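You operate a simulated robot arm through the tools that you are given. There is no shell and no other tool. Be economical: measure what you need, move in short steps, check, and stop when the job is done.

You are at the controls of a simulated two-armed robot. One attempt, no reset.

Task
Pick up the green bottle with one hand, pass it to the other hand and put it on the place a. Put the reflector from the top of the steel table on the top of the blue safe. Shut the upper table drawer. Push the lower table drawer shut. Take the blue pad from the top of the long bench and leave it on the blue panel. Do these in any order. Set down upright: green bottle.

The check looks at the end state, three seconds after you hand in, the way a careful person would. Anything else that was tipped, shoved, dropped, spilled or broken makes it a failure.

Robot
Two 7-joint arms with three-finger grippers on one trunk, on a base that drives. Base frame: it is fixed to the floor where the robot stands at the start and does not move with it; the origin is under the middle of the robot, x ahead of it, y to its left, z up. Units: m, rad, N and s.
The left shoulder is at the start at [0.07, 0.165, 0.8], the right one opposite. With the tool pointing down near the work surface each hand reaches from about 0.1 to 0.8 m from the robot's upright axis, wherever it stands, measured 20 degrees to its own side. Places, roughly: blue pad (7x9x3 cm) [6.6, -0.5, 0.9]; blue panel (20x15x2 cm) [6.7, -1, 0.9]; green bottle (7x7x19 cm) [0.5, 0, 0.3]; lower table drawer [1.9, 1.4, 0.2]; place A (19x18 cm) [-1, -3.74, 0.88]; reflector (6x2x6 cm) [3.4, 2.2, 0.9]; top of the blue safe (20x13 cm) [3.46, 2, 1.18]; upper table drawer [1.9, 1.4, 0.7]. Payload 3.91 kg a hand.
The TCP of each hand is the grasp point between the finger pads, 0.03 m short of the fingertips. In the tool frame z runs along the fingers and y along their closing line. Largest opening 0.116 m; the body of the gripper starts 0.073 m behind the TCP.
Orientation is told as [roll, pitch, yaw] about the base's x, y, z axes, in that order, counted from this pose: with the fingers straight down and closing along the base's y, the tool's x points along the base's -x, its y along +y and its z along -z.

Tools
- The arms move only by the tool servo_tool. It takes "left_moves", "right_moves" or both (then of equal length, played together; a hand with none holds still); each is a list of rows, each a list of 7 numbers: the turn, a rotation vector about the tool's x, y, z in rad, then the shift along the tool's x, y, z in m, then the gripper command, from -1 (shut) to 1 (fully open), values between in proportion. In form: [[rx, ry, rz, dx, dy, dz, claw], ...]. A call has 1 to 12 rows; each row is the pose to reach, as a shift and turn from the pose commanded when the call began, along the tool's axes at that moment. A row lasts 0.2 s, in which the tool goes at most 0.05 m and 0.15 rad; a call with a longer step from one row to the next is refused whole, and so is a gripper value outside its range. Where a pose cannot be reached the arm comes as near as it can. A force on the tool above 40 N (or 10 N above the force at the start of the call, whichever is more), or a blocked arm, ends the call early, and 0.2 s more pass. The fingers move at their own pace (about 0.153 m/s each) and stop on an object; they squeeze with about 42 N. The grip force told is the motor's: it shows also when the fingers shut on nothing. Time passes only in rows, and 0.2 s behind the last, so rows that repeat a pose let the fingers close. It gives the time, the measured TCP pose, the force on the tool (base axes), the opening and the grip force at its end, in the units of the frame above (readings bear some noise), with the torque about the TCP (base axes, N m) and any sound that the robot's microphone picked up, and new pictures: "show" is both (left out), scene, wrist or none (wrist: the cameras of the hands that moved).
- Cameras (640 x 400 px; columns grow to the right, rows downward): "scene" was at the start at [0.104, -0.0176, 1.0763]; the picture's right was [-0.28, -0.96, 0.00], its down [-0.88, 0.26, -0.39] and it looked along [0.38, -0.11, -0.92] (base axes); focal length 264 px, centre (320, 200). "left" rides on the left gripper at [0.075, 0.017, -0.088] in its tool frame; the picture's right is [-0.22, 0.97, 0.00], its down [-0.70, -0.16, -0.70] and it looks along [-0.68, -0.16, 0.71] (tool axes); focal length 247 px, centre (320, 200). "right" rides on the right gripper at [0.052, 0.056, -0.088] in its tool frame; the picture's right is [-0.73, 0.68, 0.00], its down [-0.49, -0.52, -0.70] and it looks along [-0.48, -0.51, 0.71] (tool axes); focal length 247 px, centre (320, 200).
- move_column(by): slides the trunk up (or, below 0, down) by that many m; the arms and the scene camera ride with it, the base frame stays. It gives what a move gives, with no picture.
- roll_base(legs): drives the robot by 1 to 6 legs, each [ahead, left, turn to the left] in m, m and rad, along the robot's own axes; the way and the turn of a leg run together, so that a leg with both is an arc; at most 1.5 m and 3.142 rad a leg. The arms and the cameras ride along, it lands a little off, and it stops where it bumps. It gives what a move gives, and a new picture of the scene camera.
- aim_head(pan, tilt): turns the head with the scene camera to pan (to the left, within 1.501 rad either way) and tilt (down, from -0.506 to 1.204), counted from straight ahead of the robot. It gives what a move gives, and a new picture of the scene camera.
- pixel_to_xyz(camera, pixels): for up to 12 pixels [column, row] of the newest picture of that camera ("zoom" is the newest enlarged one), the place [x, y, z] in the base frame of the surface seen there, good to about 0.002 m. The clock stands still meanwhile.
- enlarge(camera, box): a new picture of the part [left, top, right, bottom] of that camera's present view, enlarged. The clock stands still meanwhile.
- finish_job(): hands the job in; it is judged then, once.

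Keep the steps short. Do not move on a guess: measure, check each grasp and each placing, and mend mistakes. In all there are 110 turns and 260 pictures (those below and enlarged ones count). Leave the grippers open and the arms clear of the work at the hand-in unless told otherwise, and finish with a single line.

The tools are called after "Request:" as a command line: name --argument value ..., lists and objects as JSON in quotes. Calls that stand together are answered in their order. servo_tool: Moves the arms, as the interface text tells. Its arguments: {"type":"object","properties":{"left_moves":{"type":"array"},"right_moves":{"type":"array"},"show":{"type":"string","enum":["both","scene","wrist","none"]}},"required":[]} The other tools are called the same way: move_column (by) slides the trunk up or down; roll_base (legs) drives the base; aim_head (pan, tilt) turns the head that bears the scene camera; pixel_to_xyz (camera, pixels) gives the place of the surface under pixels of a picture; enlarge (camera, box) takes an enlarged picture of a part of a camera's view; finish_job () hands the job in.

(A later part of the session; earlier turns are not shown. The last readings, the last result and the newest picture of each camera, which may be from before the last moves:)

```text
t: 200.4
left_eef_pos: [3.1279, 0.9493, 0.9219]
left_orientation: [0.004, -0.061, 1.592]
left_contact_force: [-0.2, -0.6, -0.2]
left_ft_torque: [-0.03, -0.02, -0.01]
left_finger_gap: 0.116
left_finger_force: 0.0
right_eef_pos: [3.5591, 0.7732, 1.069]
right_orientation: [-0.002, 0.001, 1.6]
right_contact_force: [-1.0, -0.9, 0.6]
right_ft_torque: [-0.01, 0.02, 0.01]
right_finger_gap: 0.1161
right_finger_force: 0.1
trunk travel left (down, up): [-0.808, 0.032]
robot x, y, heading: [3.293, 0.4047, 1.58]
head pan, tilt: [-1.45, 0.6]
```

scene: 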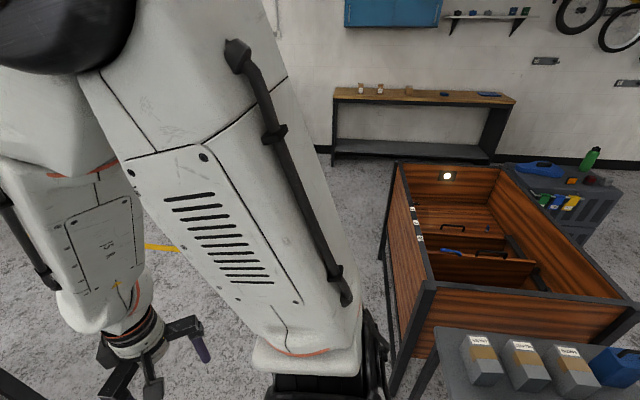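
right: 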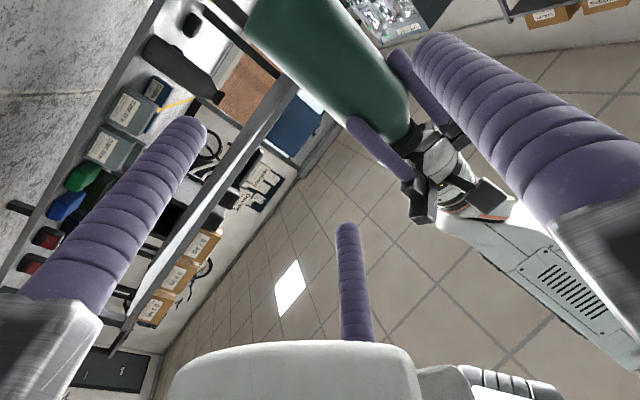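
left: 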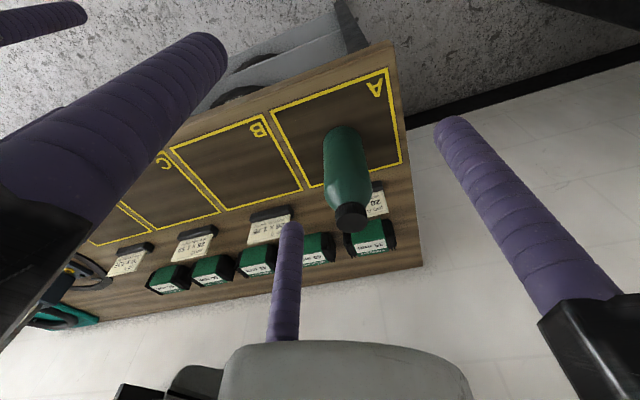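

Corridor between the steel table (y>1.47) and the wooden box (y<0.18) is clear. Level and raise the left hand, then go round to the table's east end facing −x.

Request:
servo_tool --left_moves '[[0, 0.061, 0, 0.02, 0, -0.04, 1], [0, 0.061, 0, 0.04, 0, -0.08, 1], [0, 0.061, 0, 0.06, 0, -0.12, 1], [0, 0.061, 0, 0.08, 0, -0.16, 1], [0, 0.061, 0, 0.08, 0, -0.16, 1]]' --show "none"

Request:
roll_base --legs '[[0.35, 0, 0], [0, -1.0, 0], [1.35, 0, 0], [0, 0, 1.57]]'

Request:
aim_head --pan 0.0 --tilt 0.6

```text
t: 201.6
left_eef_pos: [3.1323, 0.8618, 1.0716]
left_orientation: [0.005, 0.0, 1.592]
left_contact_force: [0.2, -0.1, 1.6]
left_ft_torque: [-0.02, -0.01, -0.01]
left_finger_gap: 0.116
left_finger_force: 0.0
right_eef_pos: [3.5594, 0.7743, 1.0691]
right_orientation: [-0.001, 0.003, 1.599]
right_contact_force: [1.3, 0.7, 0.2]
right_ft_torque: [-0.04, 0.01, -0.01]
right_finger_gap: 0.1159
right_finger_force: 0.1
trunk travel left (down, up): [-0.808, 0.032]
robot x, y, heading: [3.2898, 0.4071, 1.579]
head pan, tilt: [-1.45, 0.6]
```

```text
t: 218.8
left_eef_pos: [3.7878, 1.9606, 1.0729]
left_orientation: [0.006, -0.001, -3.107]
left_contact_force: [-0.2, -0.1, -0.9]
left_ft_torque: [0.02, -0.02, 0.05]
left_finger_gap: 0.1161
left_finger_force: 0.1
right_eef_pos: [3.8714, 2.3893, 1.0709]
right_orientation: [0.001, 0.003, -3.101]
right_contact_force: [0.2, -1.0, -0.2]
right_ft_torque: [-0.02, -0.06, 0.01]
right_finger_gap: 0.116
right_finger_force: 0.0
trunk travel left (down, up): [-0.808, 0.032]
robot x, y, heading: [4.2434, 2.1248, -3.124]
head pan, tilt: [-1.45, 0.6]
```

scene: 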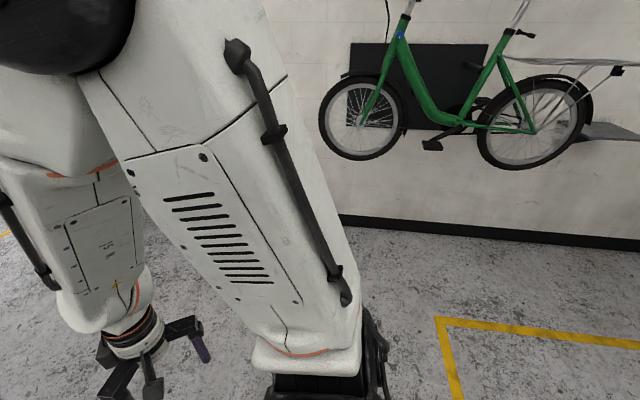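

```text
t: 220.4
left_eef_pos: [3.7895, 1.962, 1.0734]
left_orientation: [0.005, 0.0, -3.107]
left_contact_force: [0.2, 0.2, 0.0]
left_ft_torque: [-0.01, 0.0, -0.02]
left_finger_gap: 0.1159
left_finger_force: 0.1
right_eef_pos: [3.871, 2.3878, 1.0693]
right_orientation: [-0.002, 0.002, -3.101]
right_contact_force: [0.4, 0.3, -0.5]
right_ft_torque: [0.02, -0.01, -0.02]
right_finger_gap: 0.116
right_finger_force: 0.1
trunk travel left (down, up): [-0.808, 0.032]
robot x, y, heading: [4.2424, 2.1279, -3.117]
head pan, tilt: [0.0, 0.6]
```

scene: 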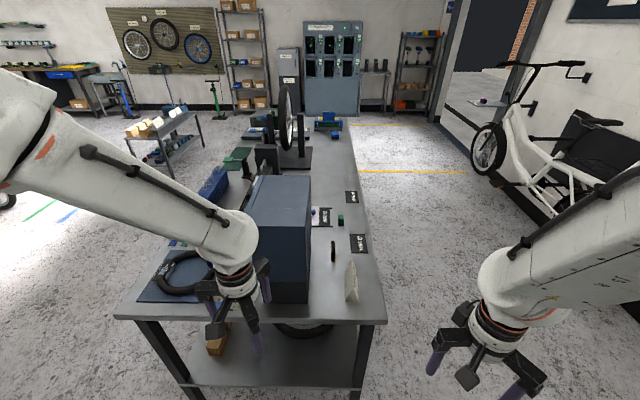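

Behind the safe I see a thin black item at (333,250) and a white plate at (352,282). Enlarge and measure.

Request:
enlarge --camera "scene" --box '[240, 170, 400, 330]'

Request:
pixel_to_xyz --camera "scene" --pixels '[[333, 250], [333, 242], [334, 259], [351, 265], [352, 298], [346, 290], [358, 290], [357, 243], [340, 218], [282, 180], [255, 230], [305, 220]]'

```text
2.50 times, centred on (320, 250) of scene
```

zoom: 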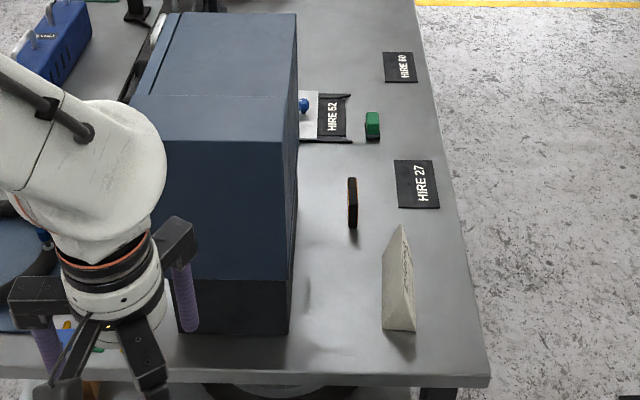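

```text
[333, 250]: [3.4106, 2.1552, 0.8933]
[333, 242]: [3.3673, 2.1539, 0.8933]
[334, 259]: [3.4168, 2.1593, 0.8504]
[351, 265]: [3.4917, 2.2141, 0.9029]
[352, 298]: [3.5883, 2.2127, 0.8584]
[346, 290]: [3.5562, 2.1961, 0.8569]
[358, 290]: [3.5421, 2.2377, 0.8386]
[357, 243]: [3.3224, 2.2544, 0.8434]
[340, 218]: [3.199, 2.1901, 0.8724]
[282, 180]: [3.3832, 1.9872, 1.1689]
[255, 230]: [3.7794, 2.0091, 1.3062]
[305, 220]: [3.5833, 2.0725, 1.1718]
```

The thin black item with amber edge is the reflector: x 3.355–3.417, y≈2.153–2.17, z 0.84–0.895. The right hand will take it. First move the left hand aside (away from the safe), then drive 0.2 ahead.

Request:
servo_tool --left_moves '[[0, 0, 0, 0.02, 0.04, 0, 1], [0, 0, 0, 0.04, 0.08, 0, 1], [0, 0, 0, 0.06, 0.12, 0, 1], [0, 0, 0, 0.07, 0.16, 0, 1], [0, 0, 0, 0.07, 0.2, 0, 1], [0, 0, 0, 0.07, 0.22, 0, 1]]' --show "none"

Request:
roll_base --legs '[[0.2, 0, -0.025]]'

Request:
enlarge --camera "scene" --box '[240, 200, 440, 360]'

```text
t: 221.8
left_eef_pos: [3.865, 1.7443, 1.072]
left_orientation: [0.005, -0.001, -3.106]
left_contact_force: [-0.2, 0.2, -0.6]
left_ft_torque: [-0.03, -0.02, 0.0]
left_finger_gap: 0.1161
left_finger_force: 0.0
right_eef_pos: [3.8712, 2.3888, 1.069]
right_orientation: [-0.002, 0.002, -3.101]
right_contact_force: [0.0, -0.6, 0.1]
right_ft_torque: [-0.01, 0.01, 0.02]
right_finger_gap: 0.1159
right_finger_force: 0.0
trunk travel left (down, up): [-0.808, 0.032]
robot x, y, heading: [4.2435, 2.1233, -3.122]
head pan, tilt: [0.0, 0.6]
```

```text
t: 223.4
left_eef_pos: [3.6572, 1.7519, 1.0734]
left_orientation: [0.006, -0.002, -3.132]
left_contact_force: [0.5, 0.0, 0.0]
left_ft_torque: [0.0, -0.01, -0.01]
left_finger_gap: 0.116
left_finger_force: 0.0
right_eef_pos: [3.6809, 2.3961, 1.0698]
right_orientation: [-0.001, -0.001, -3.125]
right_contact_force: [0.0, -0.4, -0.2]
right_ft_torque: [-0.01, 0.03, 0.0]
right_finger_gap: 0.1161
right_finger_force: 0.1
trunk travel left (down, up): [-0.808, 0.032]
robot x, y, heading: [4.0377, 2.122, 3.136]
head pan, tilt: [0.0, 0.6]
```

scene: 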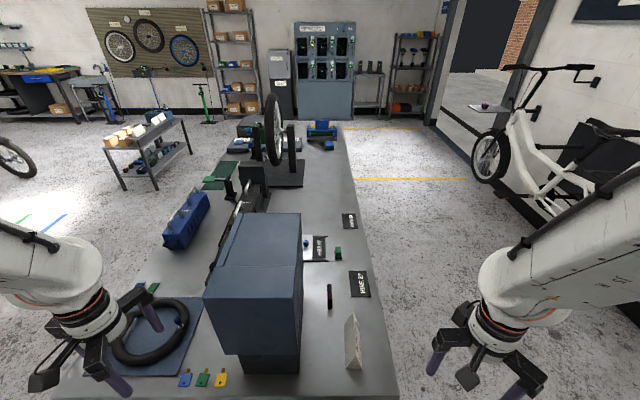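

```text
2.50 times, centred on (340, 280) of scene
```

zoom: 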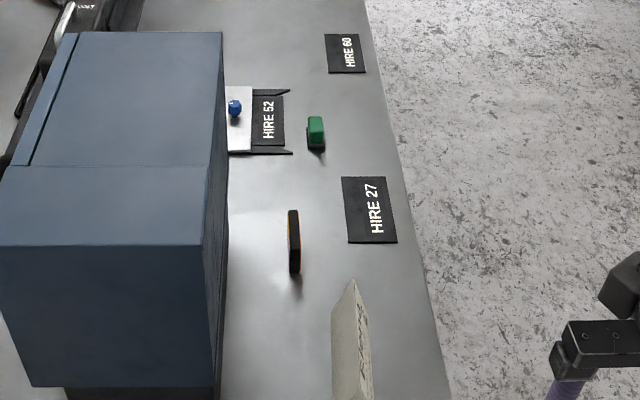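

Request:
pixel_to_xyz --camera "zoom" --pixels '[[292, 213], [294, 240], [294, 250], [296, 268], [289, 240], [299, 262], [351, 290], [215, 240], [215, 60], [100, 200], [215, 360], [340, 370]]'

Request:
enlarge --camera "right" --box '[0, 0, 640, 400]'

```text
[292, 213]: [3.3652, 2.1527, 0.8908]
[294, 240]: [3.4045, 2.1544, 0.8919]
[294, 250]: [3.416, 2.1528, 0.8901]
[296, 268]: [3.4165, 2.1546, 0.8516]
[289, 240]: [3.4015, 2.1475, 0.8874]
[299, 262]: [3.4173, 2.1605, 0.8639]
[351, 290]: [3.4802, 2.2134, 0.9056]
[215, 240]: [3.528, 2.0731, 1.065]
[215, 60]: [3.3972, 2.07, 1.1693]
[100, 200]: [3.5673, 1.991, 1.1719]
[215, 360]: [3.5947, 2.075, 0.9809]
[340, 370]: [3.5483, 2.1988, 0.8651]
```

```text
1.00 times, centred on (320, 200) of right (not enlarged: the box is as wide or as high as the picture)
```

zoom: 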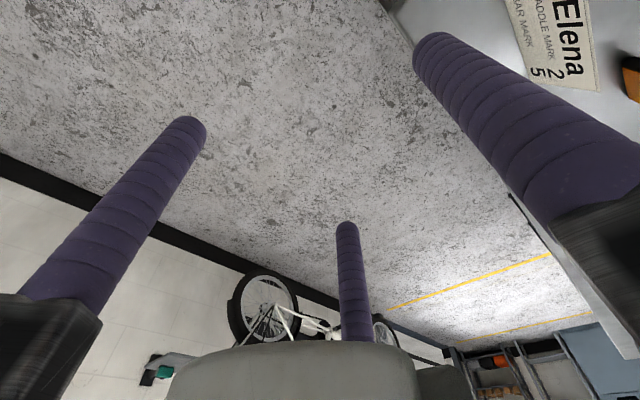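

Reflector centre (3.387,2.154), top z 0.892; safe back y 2.075, top z 1.17. Move the right hand over it with 0.06 opening.

Request:
servo_tool --right_moves '[[0, 0, 0.017, -0.033, 0.025, 0, 0.034], [0, 0, 0.017, -0.066, 0.051, 0, 0.034], [0, 0, 0.017, -0.1, 0.076, 0, 0.034], [0, 0, 0.017, -0.133, 0.102, 0, 0.034], [0, 0, 0.017, -0.166, 0.127, 0, 0.034], [0, 0, 0.017, -0.199, 0.153, 0, 0.034], [0, 0, 0.017, -0.232, 0.178, 0, 0.034], [0, 0, 0.017, -0.265, 0.204, 0, 0.034], [0, 0, 0.017, -0.298, 0.229, 0, 0.034], [0, 0, 0.017, -0.298, 0.229, 0, 0.034]]' --show "both"

```text
t: 225.6
left_eef_pos: [3.6559, 1.7512, 1.0716]
left_orientation: [0.006, -0.002, -3.133]
left_contact_force: [0.2, -0.6, 1.1]
left_ft_torque: [-0.01, 0.02, 0.0]
left_finger_gap: 0.1157
left_finger_force: 0.0
right_eef_pos: [3.3854, 2.1627, 1.069]
right_orientation: [0.002, -0.001, 3.14]
right_contact_force: [-0.3, 0.0, -0.1]
right_ft_torque: [-0.02, 0.02, 0.01]
right_finger_gap: 0.0602
right_finger_force: 0.0
trunk travel left (down, up): [-0.808, 0.032]
robot x, y, heading: [4.0389, 2.119, 3.137]
head pan, tilt: [0.0, 0.6]
```

scene: 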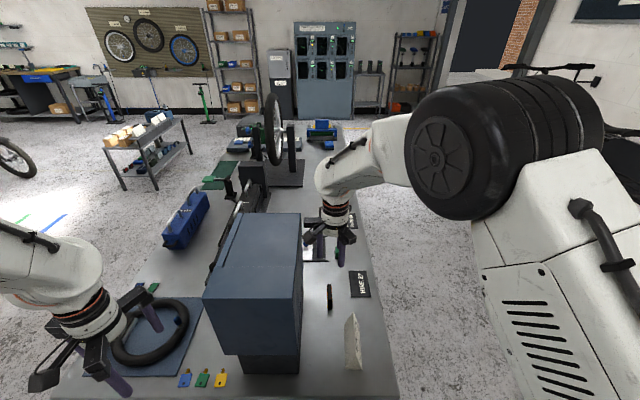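
right: 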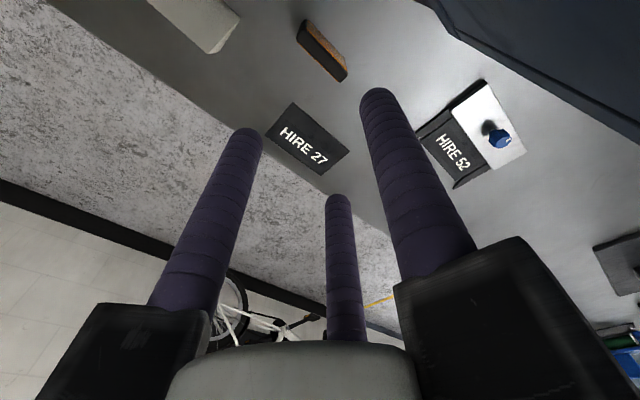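

Request:
pixel_to_xyz --camera "right" --pixels '[[303, 27], [325, 50], [345, 68], [300, 35], [320, 62], [340, 80], [330, 45], [310, 25]]'

Request:
servo_tool --right_moves '[[0, 0, 0, 0, 0, 0.04, 0.034], [0, 0, 0, 0, 0, 0.08, 0.034], [0, 0, 0, 0, 0, 0.12, 0.034], [0, 0, 0, 0, 0, 0.12, 0.034]]' --show "both"

```text
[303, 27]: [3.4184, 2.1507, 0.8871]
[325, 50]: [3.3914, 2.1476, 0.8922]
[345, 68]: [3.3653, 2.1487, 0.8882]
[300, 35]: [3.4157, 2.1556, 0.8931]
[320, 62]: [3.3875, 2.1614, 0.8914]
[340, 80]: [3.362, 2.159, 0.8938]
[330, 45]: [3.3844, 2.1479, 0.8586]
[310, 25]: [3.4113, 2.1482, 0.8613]
```

```text
t: 226.6
left_eef_pos: [3.6549, 1.7524, 1.0722]
left_orientation: [0.005, 0.0, -3.133]
left_contact_force: [-0.3, 0.7, -0.3]
left_ft_torque: [0.02, 0.02, 0.02]
left_finger_gap: 0.1162
left_finger_force: 0.1
right_eef_pos: [3.3839, 2.1616, 0.9499]
right_orientation: [-0.002, 0.002, 3.141]
right_contact_force: [0.1, -0.2, 0.1]
right_ft_torque: [0.04, -0.03, -0.01]
right_finger_gap: 0.06
right_finger_force: 0.1
trunk travel left (down, up): [-0.808, 0.032]
robot x, y, heading: [4.0433, 2.1257, 3.138]
head pan, tilt: [0.0, 0.6]
```

scene: 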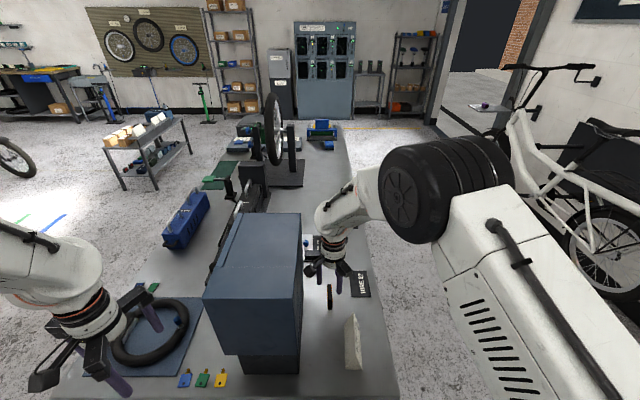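
right: 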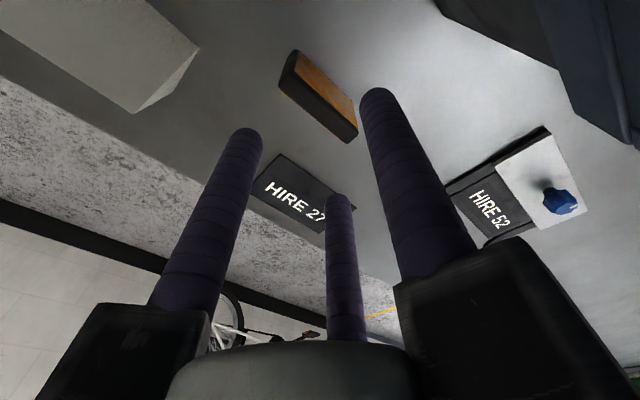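

Centred. Descend to z≈0.876 and close.

Request:
servo_tool --right_moves '[[0, 0, 0, 0.005, 0, 0.035, 0.034], [0, 0, 0, 0.005, 0, 0.06, 0.034], [0, 0, 0, 0.005, 0, 0.073, 0.034], [0, 0, 0, 0.005, 0, 0.073, 0.034], [0, 0, 0, 0.005, 0, 0.073, -0.5], [0, 0, 0, 0.005, 0, 0.073, -1], [0, 0, 0, 0.005, 0, 0.073, -1], [0, 0, 0, 0.005, 0, 0.073, -1]]' --show "both"

```text
t: 228.4
left_eef_pos: [3.6544, 1.7535, 1.0717]
left_orientation: [0.005, -0.001, -3.132]
left_contact_force: [0.1, 0.2, 0.1]
left_ft_torque: [0.0, 0.01, 0.04]
left_finger_gap: 0.1161
left_finger_force: 0.1
right_eef_pos: [3.3903, 2.1627, 0.8738]
right_orientation: [-0.002, 0.001, 3.141]
right_contact_force: [-0.1, 0.5, -0.8]
right_ft_torque: [0.01, -0.03, 0.0]
right_finger_gap: 0.0207
right_finger_force: 41.7
trunk travel left (down, up): [-0.808, 0.032]
robot x, y, heading: [4.0437, 2.124, 3.139]
head pan, tilt: [0.0, 0.6]
```

scene: 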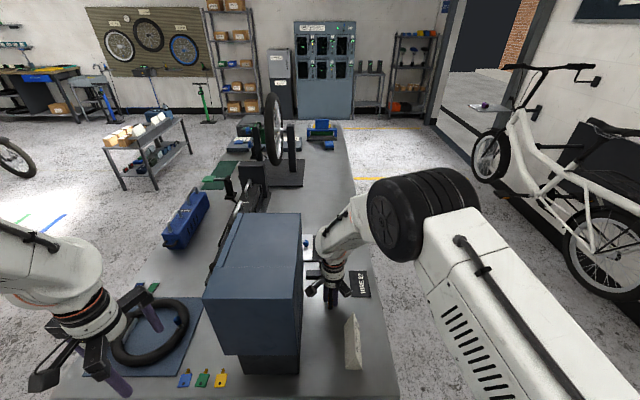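
right: 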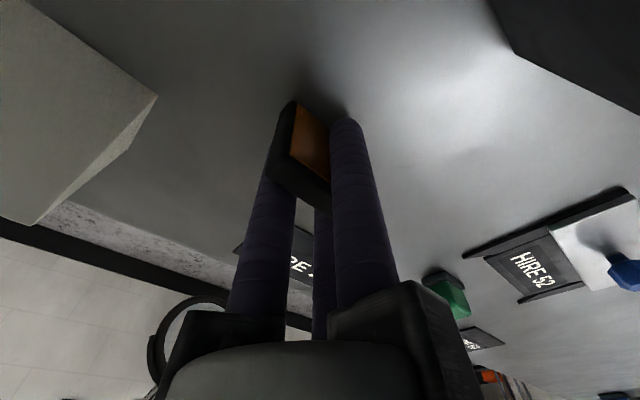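

Gripped (gap 0.0207). Lift straight up 0.36, plus trunk 0.03.

Request:
servo_tool --right_moves '[[0, 0, 0, 0, 0, -0.03, -1], [0, 0, 0, 0, 0, -0.07, -1], [0, 0, 0, 0, 0, -0.115, -1], [0, 0, 0, 0, 0, -0.16, -1], [0, 0, 0, 0, 0, -0.205, -1], [0, 0, 0, 0, 0, -0.25, -1], [0, 0, 0, 0, 0, -0.295, -1], [0, 0, 0, 0, 0, -0.34, -1], [0, 0, 0, 0, 0, -0.36, -1], [0, 0, 0, 0, 0, -0.36, -1]]' --show "none"

Request:
move_column --by 0.03

Request:
enlarge --camera "right" --box '[0, 0, 640, 400]'

Request:
aim_head --pan 0.0 --tilt 0.6

```text
t: 230.6
left_eef_pos: [3.6541, 1.7516, 1.07]
left_orientation: [0.006, 0.001, -3.134]
left_contact_force: [-0.2, -0.3, 0.8]
left_ft_torque: [0.01, 0.01, 0.0]
left_finger_gap: 0.116
left_finger_force: 0.0
right_eef_pos: [3.3858, 2.1628, 1.2316]
right_orientation: [-0.002, 0.002, 3.142]
right_contact_force: [-0.3, 0.5, 0.2]
right_ft_torque: [0.01, -0.04, -0.01]
right_finger_gap: 0.0207
right_finger_force: 42.4
trunk travel left (down, up): [-0.808, 0.032]
robot x, y, heading: [4.0451, 2.1237, 3.138]
head pan, tilt: [0.0, 0.6]
```

```text
t: 231.3
left_eef_pos: [3.6556, 1.7527, 1.1022]
left_orientation: [0.005, -0.001, -3.134]
left_contact_force: [0.7, 0.8, 0.5]
left_ft_torque: [0.01, 0.01, 0.0]
left_finger_gap: 0.1161
left_finger_force: 0.1
right_eef_pos: [3.3861, 2.1622, 1.2612]
right_orientation: [-0.002, 0.003, 3.141]
right_contact_force: [-0.2, 0.9, 0.0]
right_ft_torque: [0.0, -0.03, -0.01]
right_finger_gap: 0.0204
right_finger_force: 41.9
trunk travel left (down, up): [-0.838, 0.002]
robot x, y, heading: [4.0437, 2.1232, 3.137]
head pan, tilt: [0.0, 0.6]
```

```text
1.00 times, centred on (320, 200) of right (not enlarged: the box is as wide or as high as the picture)
```

zoom: 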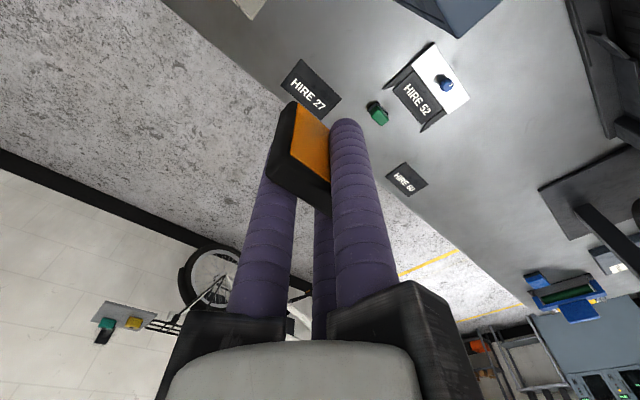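

```text
t: 231.9
left_eef_pos: [3.6565, 1.7517, 1.1019]
left_orientation: [0.005, 0.001, -3.134]
left_contact_force: [-1.6, -0.3, -0.1]
left_ft_torque: [-0.01, 0.01, -0.04]
left_finger_gap: 0.1162
left_finger_force: 0.1
right_eef_pos: [3.3854, 2.1637, 1.2624]
right_orientation: [-0.001, 0.003, 3.138]
right_contact_force: [0.6, 0.3, -1.5]
right_ft_torque: [-0.01, 0.02, 0.01]
right_finger_gap: 0.02
right_finger_force: 41.9
trunk travel left (down, up): [-0.838, 0.002]
robot x, y, heading: [4.0443, 2.125, 3.142]
head pan, tilt: [0.0, 0.6]
```

scene: 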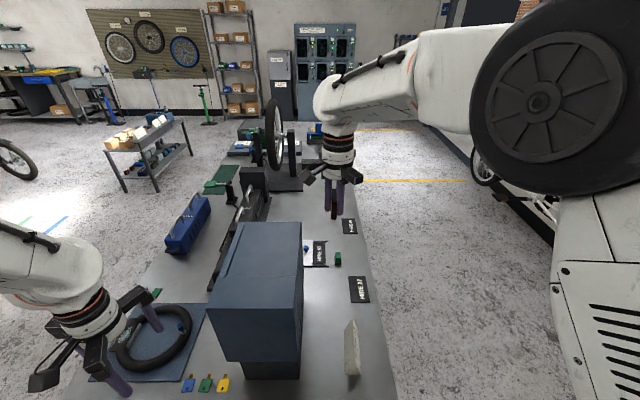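

Safe top spans x 3.357–3.602, y 1.906–2.075, z 1.170. Carry to (3.47,2.0) and lower close.

Request:
servo_tool --right_moves '[[0, 0, 0, 0.021, 0.041, 0, -1], [0, 0, 0, 0.042, 0.082, 0, -1], [0, 0, 0, 0.063, 0.123, 0, -1], [0, 0, 0, 0.084, 0.163, 0, -1], [0, 0, 0, 0.084, 0.163, 0.025, -1], [0, 0, 0, 0.084, 0.163, 0.045, -1], [0, 0, 0, 0.084, 0.163, 0.045, -1]]' --show "both"

```text
t: 233.7
left_eef_pos: [3.6544, 1.7532, 1.1006]
left_orientation: [0.005, 0.0, -3.132]
left_contact_force: [-0.1, -0.3, 0.0]
left_ft_torque: [0.0, 0.01, 0.01]
left_finger_gap: 0.1158
left_finger_force: 0.1
right_eef_pos: [3.4464, 2.0181, 1.2605]
right_orientation: [0.098, -0.018, 3.087]
right_contact_force: [-0.1, 0.5, -0.9]
right_ft_torque: [-0.02, 0.0, 0.03]
right_finger_gap: 0.0204
right_finger_force: 42.3
trunk travel left (down, up): [-0.838, 0.002]
robot x, y, heading: [4.0443, 2.1197, 3.134]
head pan, tilt: [0.0, 0.6]
stopped in row 7 (right hand): the arm was blocked; the commanded pose is now the measured one
```

scene: 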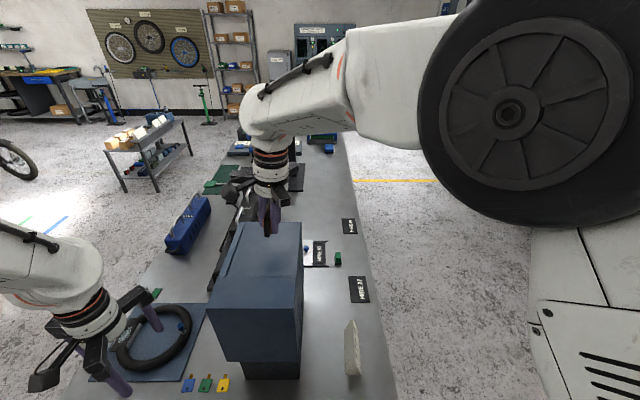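
right: 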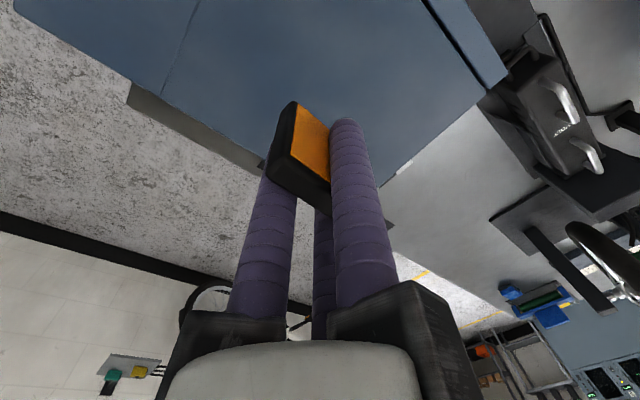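

The right arm was blocked (elbow near the head). I'll strafe the base left 0.25 so the target lies on the right arm's own side.

Request:
roll_base --legs '[[0, 0.25, 0]]'

```text
t: 235.5
left_eef_pos: [3.6561, 1.5058, 1.1029]
left_orientation: [0.007, -0.001, -3.132]
left_contact_force: [-0.5, -0.1, 0.2]
left_ft_torque: [-0.01, 0.02, 0.01]
left_finger_gap: 0.116
left_finger_force: 0.0
right_eef_pos: [3.4474, 1.7699, 1.259]
right_orientation: [0.099, -0.016, 3.087]
right_contact_force: [-1.1, -0.3, -0.3]
right_ft_torque: [0.0, -0.02, 0.0]
right_finger_gap: 0.0203
right_finger_force: 42.7
trunk travel left (down, up): [-0.838, 0.002]
robot x, y, heading: [4.0425, 1.8744, 3.138]
head pan, tilt: [0.0, 0.6]
```

scene: 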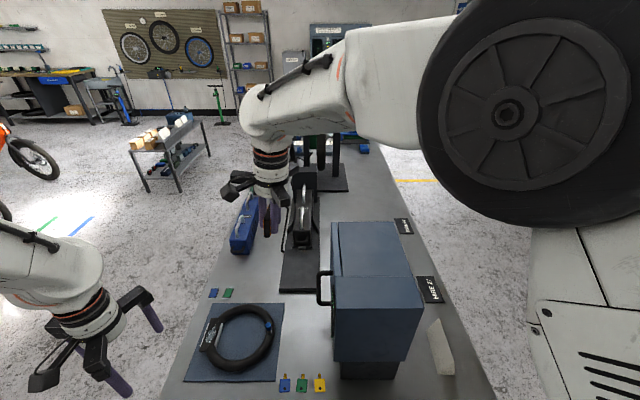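

Now move back right over the safe, levelling the hand.

Request:
servo_tool --right_moves '[[0.02, 0.004, -0.011, 0.002, -0.038, -0.004, -1], [0.04, 0.008, -0.022, 0.004, -0.076, -0.008, -1], [0.06, 0.012, -0.033, 0.006, -0.114, -0.012, -1], [0.08, 0.016, -0.044, 0.008, -0.152, -0.016, -1], [0.098, 0.018, -0.054, 0.01, -0.19, -0.02, -1], [0.098, 0.018, -0.054, 0.011, -0.229, -0.023, -1], [0.098, 0.018, -0.054, 0.011, -0.229, -0.023, -1]]' --show "both"

```text
t: 237.1
left_eef_pos: [3.6553, 1.502, 1.1009]
left_orientation: [0.005, 0.0, -3.131]
left_contact_force: [0.1, -0.4, 0.0]
left_ft_torque: [0.01, -0.01, 0.01]
left_finger_gap: 0.1161
left_finger_force: 0.1
right_eef_pos: [3.4706, 1.9969, 1.2624]
right_orientation: [-0.002, -0.003, -3.138]
right_contact_force: [0.8, -0.4, 0.3]
right_ft_torque: [0.01, 0.0, -0.03]
right_finger_gap: 0.0201
right_finger_force: 41.7
trunk travel left (down, up): [-0.838, 0.002]
robot x, y, heading: [4.0386, 1.8732, 3.141]
head pan, tilt: [0.0, 0.6]
```

scene: 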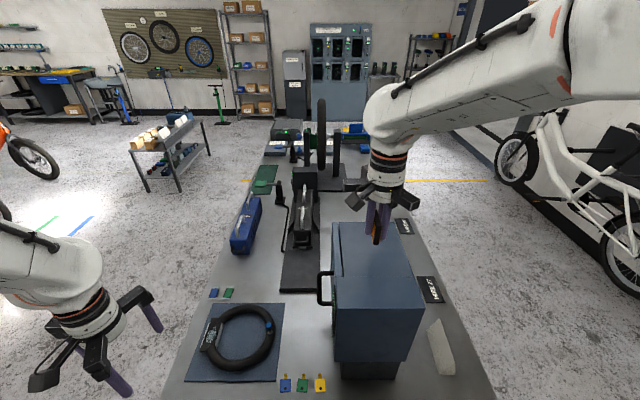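
right: 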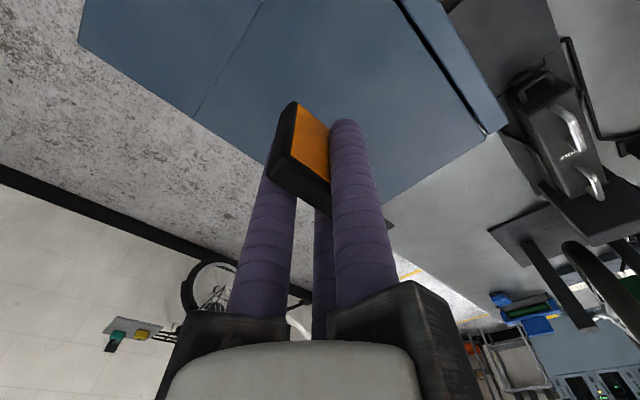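

Level at (3.471,1.997). Lower slowly to contact (expected TCP z≈1.204).

Request:
servo_tool --right_moves '[[0, 0, 0, 0, 0, 0.025, -1], [0, 0, 0, 0, 0, 0.045, -1], [0, 0, 0, 0, 0, 0.05, -1], [0, 0, 0, 0, 0, 0.053, -1], [0, 0, 0, 0, 0, 0.056, -1], [0, 0, 0, 0, 0, 0.058, -1], [0, 0, 0, 0, 0, 0.06, -1], [0, 0, 0, 0, 0, 0.06, -1]]' --show "scene"

Request:
enlarge --camera "scene" --box '[310, 150, 450, 300]'

```text
t: 239.0
left_eef_pos: [3.6577, 1.5042, 1.1022]
left_orientation: [0.005, -0.004, -3.131]
left_contact_force: [0.3, 0.9, -0.2]
left_ft_torque: [0.01, -0.01, 0.01]
left_finger_gap: 0.1158
left_finger_force: 0.0
right_eef_pos: [3.4687, 1.9993, 1.2049]
right_orientation: [-0.001, -0.013, 3.142]
right_contact_force: [4.0, 1.2, 14.6]
right_ft_torque: [-0.01, -0.52, 0.07]
right_finger_gap: 0.0204
right_finger_force: 42.0
trunk travel left (down, up): [-0.838, 0.002]
robot x, y, heading: [4.0414, 1.8697, 3.139]
head pan, tilt: [0.0, 0.6]
stopped in row 8 (right hand): the force on the tool passed its limit at 41 N (the readings are from after the stop); the commanded pose is now the measured one
```

scene: 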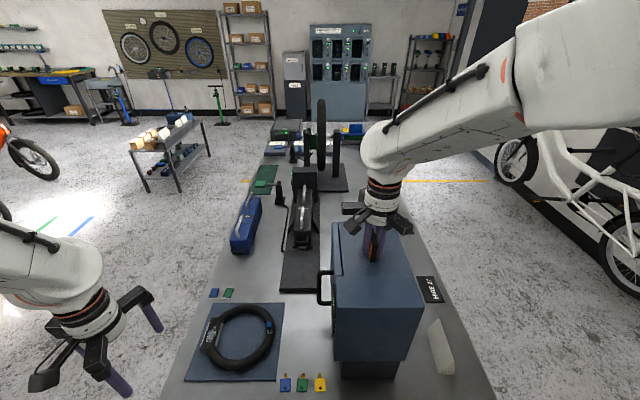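

```text
2.67 times, centred on (380, 225) of scene
```

zoom: 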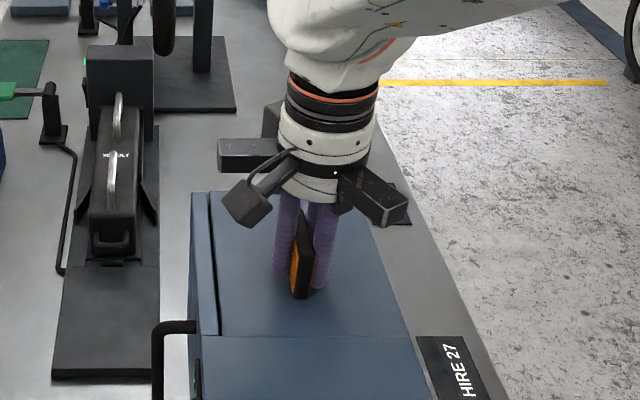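

It stands on the safe. Ease up 2 mm, open moderately, then rise.

Request:
servo_tool --right_moves '[[0, 0, 0, 0, 0, -0.002, -1], [0, 0, 0, 0, 0, -0.002, -0.5], [0, 0, 0, 0, 0, -0.002, -0.1], [0, 0, 0, 0, 0, -0.002, 0.0], [0, 0, 0, 0, 0, -0.002, 0.0], [0, 0, 0, 0, 0, -0.03, 0.0], [0, 0, 0, 0, 0, -0.06, 0.0], [0, 0, 0, 0, 0, -0.075, 0.0]]' --show "both"

Request:
enlarge --camera "scene" --box '[310, 150, 450, 300]'

```text
t: 240.8
left_eef_pos: [3.6547, 1.5035, 1.1013]
left_orientation: [0.005, 0.0, -3.132]
left_contact_force: [-0.1, 0.1, -0.7]
left_ft_torque: [0.01, -0.02, 0.01]
left_finger_gap: 0.1161
left_finger_force: 0.0
right_eef_pos: [3.4693, 1.9982, 1.2794]
right_orientation: [0.0, -0.006, 3.143]
right_contact_force: [0.0, 0.0, 0.3]
right_ft_torque: [-0.02, -0.02, -0.02]
right_finger_gap: 0.0583
right_finger_force: 0.1
trunk travel left (down, up): [-0.838, 0.002]
robot x, y, heading: [4.0434, 1.8725, 3.134]
head pan, tilt: [0.0, 0.6]
```

scene: 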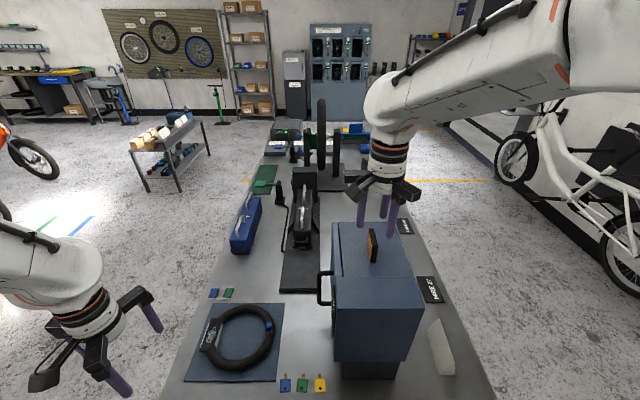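
right: 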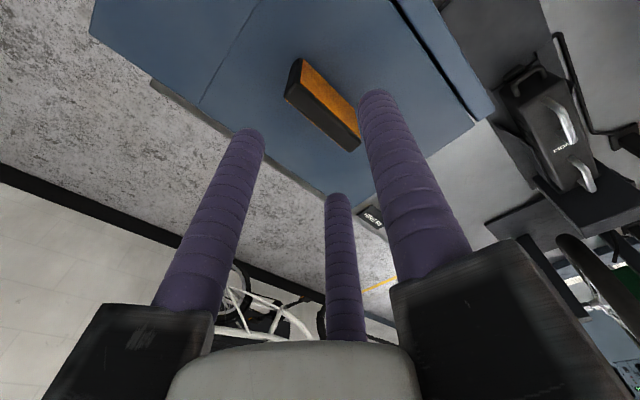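

```text
2.67 times, centred on (380, 225) of scene
```

zoom: 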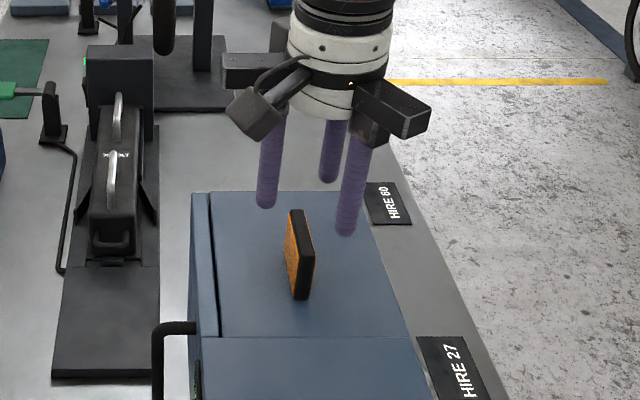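

The reflector stands on the safe. Raise the hand a little, back off east, and turn to face +x.

Request:
servo_tool --right_moves '[[0, 0, 0, 0, 0, -0.02, 0.0], [0, 0, 0, 0, 0, -0.02, 0.0]]' --show "none"

Request:
roll_base --legs '[[-0.5, 0, 0], [-0.5, 0, 0], [0, 0, 3.14]]'

Request:
aim_head --pan -0.6 --tilt 0.5

```text
t: 241.4
left_eef_pos: [3.6542, 1.5034, 1.1014]
left_orientation: [0.006, -0.001, -3.131]
left_contact_force: [-0.5, -0.2, -0.1]
left_ft_torque: [-0.03, -0.01, 0.01]
left_finger_gap: 0.1161
left_finger_force: 0.1
right_eef_pos: [3.4671, 1.9996, 1.2998]
right_orientation: [0.0, -0.006, 3.141]
right_contact_force: [-0.4, -0.4, -0.6]
right_ft_torque: [-0.02, -0.02, 0.02]
right_finger_gap: 0.0582
right_finger_force: 0.0
trunk travel left (down, up): [-0.838, 0.002]
robot x, y, heading: [4.0462, 1.872, 3.138]
head pan, tilt: [0.0, 0.6]
```

```text
t: 254.3
left_eef_pos: [5.4249, 2.244, 1.1021]
left_orientation: [0.004, 0.0, 0.029]
left_contact_force: [0.5, 0.7, 0.0]
left_ft_torque: [-0.01, -0.03, -0.03]
left_finger_gap: 0.116
left_finger_force: 0.0
right_eef_pos: [5.621, 1.7511, 1.2993]
right_orientation: [0.0, -0.007, 0.017]
right_contact_force: [0.1, -0.2, 0.2]
right_ft_torque: [-0.02, 0.01, 0.0]
right_finger_gap: 0.0584
right_finger_force: 0.1
trunk travel left (down, up): [-0.838, 0.002]
robot x, y, heading: [5.0425, 1.8683, 0.014]
head pan, tilt: [0.0, 0.6]
```

scene: 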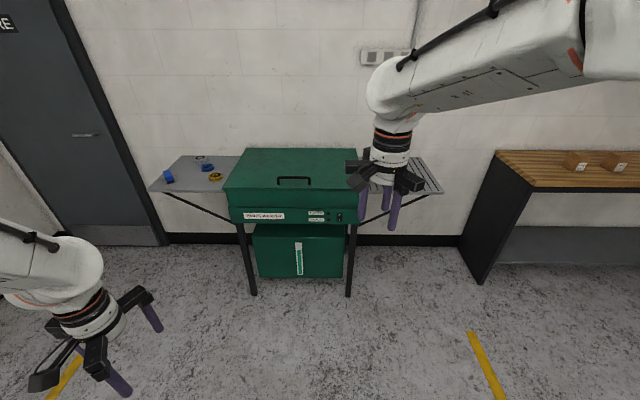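

```text
t: 255.3
left_eef_pos: [5.4253, 2.2438, 1.1018]
left_orientation: [0.004, 0.0, 0.028]
left_contact_force: [-0.1, -0.6, -0.2]
left_ft_torque: [0.01, 0.02, 0.02]
left_finger_gap: 0.116
left_finger_force: 0.1
right_eef_pos: [5.6206, 1.7508, 1.2991]
right_orientation: [0.0, -0.009, 0.017]
right_contact_force: [0.1, 0.2, -0.2]
right_ft_torque: [0.01, 0.0, -0.02]
right_finger_gap: 0.0579
right_finger_force: 0.1
trunk travel left (down, up): [-0.838, 0.002]
robot x, y, heading: [5.044, 1.8651, 0.012]
head pan, tilt: [-0.6, 0.499]
```

scene: 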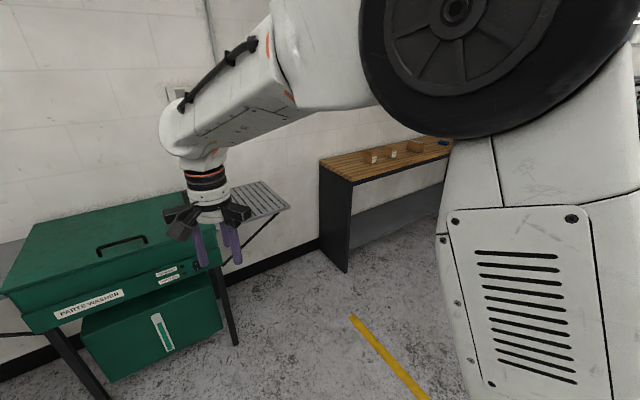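

Request:
pixel_to_xyz --camera "scene" --pixels '[[347, 272], [352, 185], [322, 160], [440, 160], [372, 155], [392, 152], [415, 147], [443, 142], [280, 205], [430, 215], [270, 190]]'

Request:
servo_tool --right_moves '[[0, 0, 0, 0.03, -0.02, 0.03, 1], [0, 0, 0, 0.06, -0.04, 0.06, 1], [0, 0, 0, 0.09, -0.06, 0.09, 1], [0, 0, 0, 0.12, -0.08, 0.12, 1], [0, 0, 0, 0.14, -0.1, 0.15, 1]]' --show "none"

Request:
aim_head --pan -1.4 --tilt 0.5

```text
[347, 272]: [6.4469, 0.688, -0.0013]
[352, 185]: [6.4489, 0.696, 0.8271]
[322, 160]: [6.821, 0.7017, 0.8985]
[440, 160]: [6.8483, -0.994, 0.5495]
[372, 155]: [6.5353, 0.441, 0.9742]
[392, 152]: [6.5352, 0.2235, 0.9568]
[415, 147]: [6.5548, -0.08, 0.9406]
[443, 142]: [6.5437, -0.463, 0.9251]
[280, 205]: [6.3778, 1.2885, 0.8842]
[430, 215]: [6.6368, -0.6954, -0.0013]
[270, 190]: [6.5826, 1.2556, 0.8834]
```

```text
t: 256.6
left_eef_pos: [5.4255, 2.2446, 1.1015]
left_orientation: [0.005, -0.003, 0.027]
left_contact_force: [-0.1, 0.3, -0.4]
left_ft_torque: [-0.01, -0.02, -0.01]
left_finger_gap: 0.116
left_finger_force: 0.0
right_eef_pos: [5.4813, 1.6499, 1.1488]
right_orientation: [0.0, -0.009, 0.02]
right_contact_force: [0.7, 0.2, 0.5]
right_ft_torque: [0.0, -0.02, -0.02]
right_finger_gap: 0.1157
right_finger_force: 0.1
trunk travel left (down, up): [-0.838, 0.002]
robot x, y, heading: [5.0425, 1.8588, 0.013]
head pan, tilt: [-0.6, 0.499]
```

```text
t: 257.7
left_eef_pos: [5.424, 2.2442, 1.102]
left_orientation: [0.005, -0.002, 0.027]
left_contact_force: [-0.5, 0.6, -0.6]
left_ft_torque: [-0.02, 0.01, 0.01]
left_finger_gap: 0.1161
left_finger_force: 0.0
right_eef_pos: [5.4814, 1.65, 1.1476]
right_orientation: [-0.002, -0.008, 0.017]
right_contact_force: [-0.1, 0.1, 0.0]
right_ft_torque: [0.02, 0.01, -0.03]
right_finger_gap: 0.116
right_finger_force: 0.1
trunk travel left (down, up): [-0.838, 0.002]
robot x, y, heading: [5.0428, 1.8638, 0.013]
head pan, tilt: [-1.4, 0.499]
```

scene: 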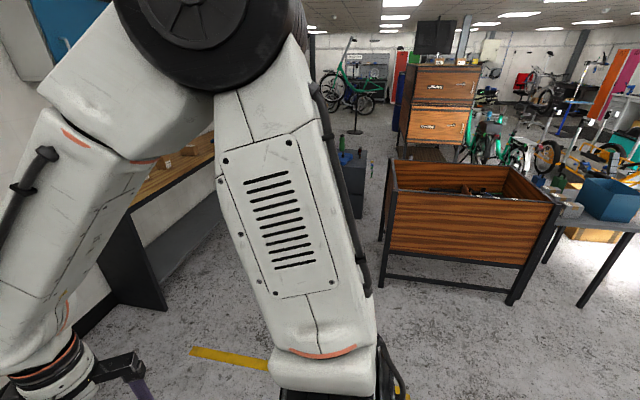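

Request:
pixel_to_xyz --camera "scene" --pixels '[[360, 215], [350, 165], [380, 240], [390, 180], [384, 278], [345, 155], [405, 145], [372, 180]]'

Request:
enlarge --camera "scene" --box '[320, 100, 480, 300]'

```text
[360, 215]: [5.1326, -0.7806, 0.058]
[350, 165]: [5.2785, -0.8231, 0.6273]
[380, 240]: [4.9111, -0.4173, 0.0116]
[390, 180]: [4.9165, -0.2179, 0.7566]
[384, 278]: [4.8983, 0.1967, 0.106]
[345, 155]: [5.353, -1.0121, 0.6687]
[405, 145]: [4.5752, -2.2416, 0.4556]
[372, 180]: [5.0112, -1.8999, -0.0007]
```

```text
2.00 times, centred on (400, 200) of scene
```

zoom: 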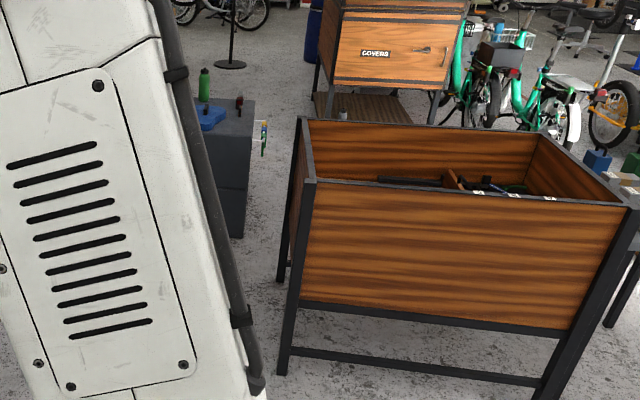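

Path: strafe right to y≈0.7, then forward to x≈5.9, and look.

Request:
roll_base --legs '[[0, -1.15, -0.013], [0.85, 0, 0]]'

Request:
aim_head --pan -1.3 --tilt 0.7

```text
t: 267.5
left_eef_pos: [6.3, 1.1111, 1.1021]
left_orientation: [0.006, -0.003, -0.003]
left_contact_force: [-0.5, 0.5, 0.2]
left_ft_torque: [0.0, -0.02, -0.02]
left_finger_gap: 0.1158
left_finger_force: 0.1
right_eef_pos: [6.3363, 0.5167, 1.1495]
right_orientation: [0.0, -0.009, -0.016]
right_contact_force: [0.8, 0.1, 0.1]
right_ft_torque: [-0.02, -0.01, 0.0]
right_finger_gap: 0.1161
right_finger_force: 0.0
trunk travel left (down, up): [-0.838, 0.002]
robot x, y, heading: [5.9102, 0.7433, -0.014]
head pan, tilt: [-1.4, 0.499]
```

scene: 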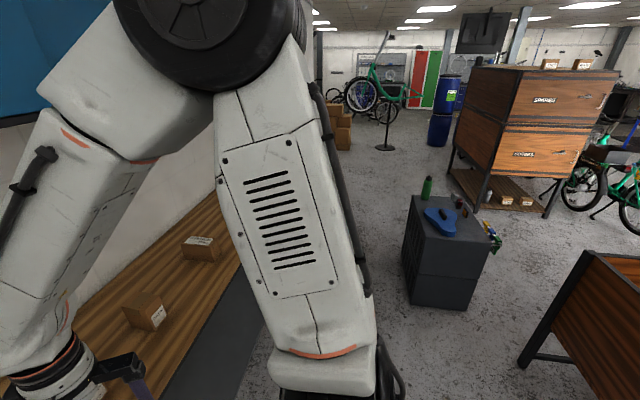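

```text
t: 268.2
left_eef_pos: [6.3004, 1.1101, 1.1014]
left_orientation: [0.005, 0.0, -0.005]
left_contact_force: [-0.2, 0.1, -0.6]
left_ft_torque: [-0.01, -0.02, -0.04]
left_finger_gap: 0.1161
left_finger_force: 0.1
right_eef_pos: [6.3374, 0.5148, 1.1483]
right_orientation: [0.0, -0.007, -0.014]
right_contact_force: [0.0, 0.6, -1.2]
right_ft_torque: [-0.06, 0.02, -0.03]
right_finger_gap: 0.1161
right_finger_force: 0.0
trunk travel left (down, up): [-0.838, 0.002]
robot x, y, heading: [5.9041, 0.7466, -0.016]
head pan, tilt: [-1.3, 0.7]
```

scene: 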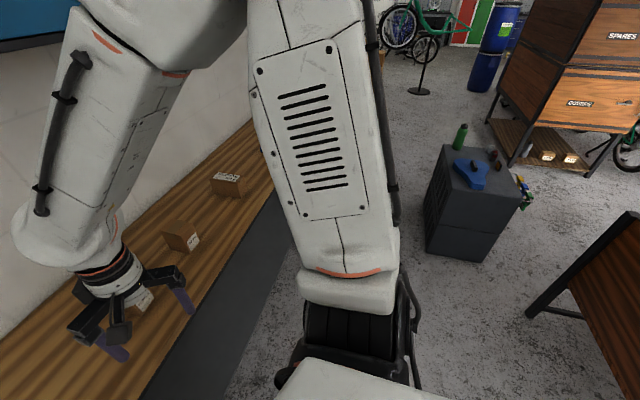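

Request:
pixel_to_xyz --camera "scene" --pixels '[[430, 245], [428, 190], [445, 148], [480, 190], [520, 185], [485, 260], [530, 310], [260, 290], [460, 130]]'

```text
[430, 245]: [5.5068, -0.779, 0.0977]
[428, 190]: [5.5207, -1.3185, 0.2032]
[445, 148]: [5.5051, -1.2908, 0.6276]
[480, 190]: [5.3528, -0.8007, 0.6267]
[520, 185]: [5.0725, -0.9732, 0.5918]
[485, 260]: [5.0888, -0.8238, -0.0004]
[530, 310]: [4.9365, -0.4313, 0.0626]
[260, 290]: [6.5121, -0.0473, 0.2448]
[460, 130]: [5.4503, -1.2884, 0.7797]
```

Crate: x 5.08–5.51, y −0.78…−1.3; it leaves room. Move 0.1 ahead and strafe right to y≈−0.3, then look at the bench top.

Request:
roll_base --legs '[[0.08, 0, 0.015], [0, -1.03, 0]]'

Request:
aim_head --pan -0.4 --tilt 0.8

```text
t: 274.3
left_eef_pos: [6.3731, 0.0705, 1.1015]
left_orientation: [0.006, 0.0, 0.009]
left_contact_force: [0.5, -0.7, 0.5]
left_ft_torque: [-0.04, -0.01, 0.02]
left_finger_gap: 0.1162
left_finger_force: 0.0
right_eef_pos: [6.4181, -0.5248, 1.1477]
right_orientation: [0.0, -0.01, -0.001]
right_contact_force: [0.5, -0.2, -1.5]
right_ft_torque: [-0.02, -0.03, 0.0]
right_finger_gap: 0.1162
right_finger_force: 0.0
trunk travel left (down, up): [-0.838, 0.002]
robot x, y, heading: [5.9822, -0.3004, -0.003]
head pan, tilt: [-1.3, 0.7]
```

scene: 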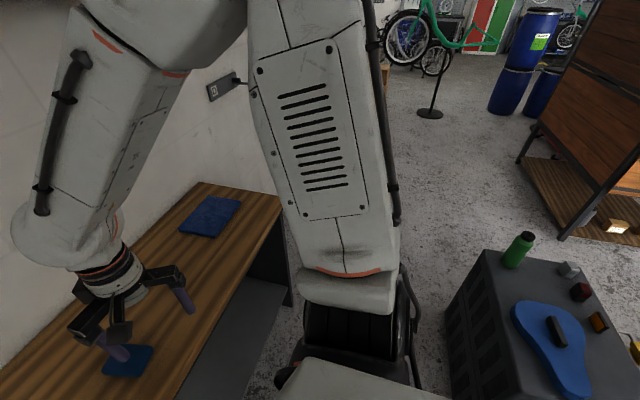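

```text
t: 275.5
left_eef_pos: [6.3725, 0.0697, 1.101]
left_orientation: [0.005, 0.0, 0.009]
left_contact_force: [-0.1, 0.2, 0.0]
left_ft_torque: [0.0, 0.02, -0.03]
left_finger_gap: 0.1162
left_finger_force: 0.0
right_eef_pos: [6.4188, -0.5244, 1.1494]
right_orientation: [0.0, -0.009, 0.0]
right_contact_force: [-0.1, -0.1, 0.3]
right_ft_torque: [-0.02, 0.03, -0.03]
right_finger_gap: 0.1159
right_finger_force: 0.1
trunk travel left (down, up): [-0.838, 0.002]
robot x, y, heading: [5.9858, -0.301, -0.001]
head pan, tilt: [-0.4, 0.799]
```

scene: 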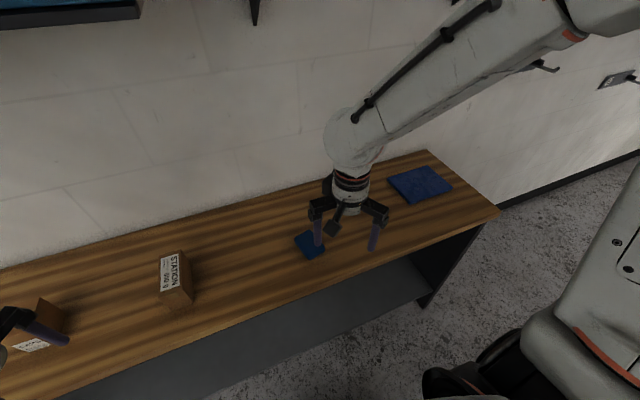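

Blue pad at about (309,245), blue panel at (420,184). Measure both, and view with the right wrist.

Request:
pixel_to_xyz --camera "scene" --pixels '[[306, 243], [297, 238], [303, 256], [323, 250], [310, 235], [305, 257], [420, 184], [390, 178], [435, 168], [451, 190], [410, 202], [350, 240]]'

Request:
enlarge --camera "right" --box '[0, 0, 640, 400]'

```text
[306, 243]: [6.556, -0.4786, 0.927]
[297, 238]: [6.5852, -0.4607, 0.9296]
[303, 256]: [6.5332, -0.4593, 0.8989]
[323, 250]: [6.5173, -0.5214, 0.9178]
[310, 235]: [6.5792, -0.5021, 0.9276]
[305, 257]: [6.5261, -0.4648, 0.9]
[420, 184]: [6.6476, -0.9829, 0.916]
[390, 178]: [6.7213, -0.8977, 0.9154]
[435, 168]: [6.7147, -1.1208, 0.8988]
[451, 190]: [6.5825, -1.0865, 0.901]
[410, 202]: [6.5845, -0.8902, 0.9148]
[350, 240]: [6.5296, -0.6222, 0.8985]
```

```text
1.00 times, centred on (320, 200) of right (not enlarged: the box is as wide or as high as the picture)
```

zoom: 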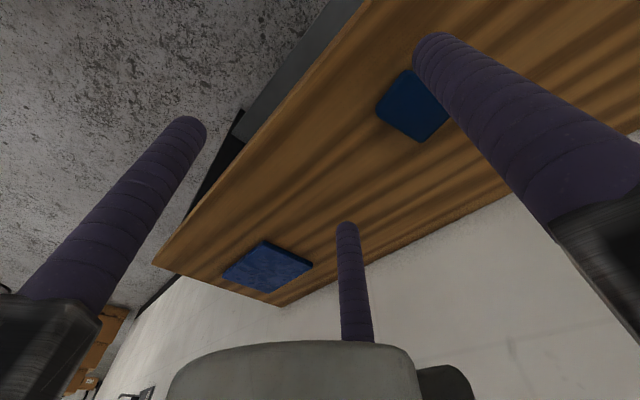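

Request:
pixel_to_xyz --camera "zoom" --pixels '[[405, 72], [378, 108], [378, 114], [418, 138], [445, 118], [410, 100], [400, 90], [425, 130], [265, 265], [230, 272], [265, 245], [305, 262]]'

```text
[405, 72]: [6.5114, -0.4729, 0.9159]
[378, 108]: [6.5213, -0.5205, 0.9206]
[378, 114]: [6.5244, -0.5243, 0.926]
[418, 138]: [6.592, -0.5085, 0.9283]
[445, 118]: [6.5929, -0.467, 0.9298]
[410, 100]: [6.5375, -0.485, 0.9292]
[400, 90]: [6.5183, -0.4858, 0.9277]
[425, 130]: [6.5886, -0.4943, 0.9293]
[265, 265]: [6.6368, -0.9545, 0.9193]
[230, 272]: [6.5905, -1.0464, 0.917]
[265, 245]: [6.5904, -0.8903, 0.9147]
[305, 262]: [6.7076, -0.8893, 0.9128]
```

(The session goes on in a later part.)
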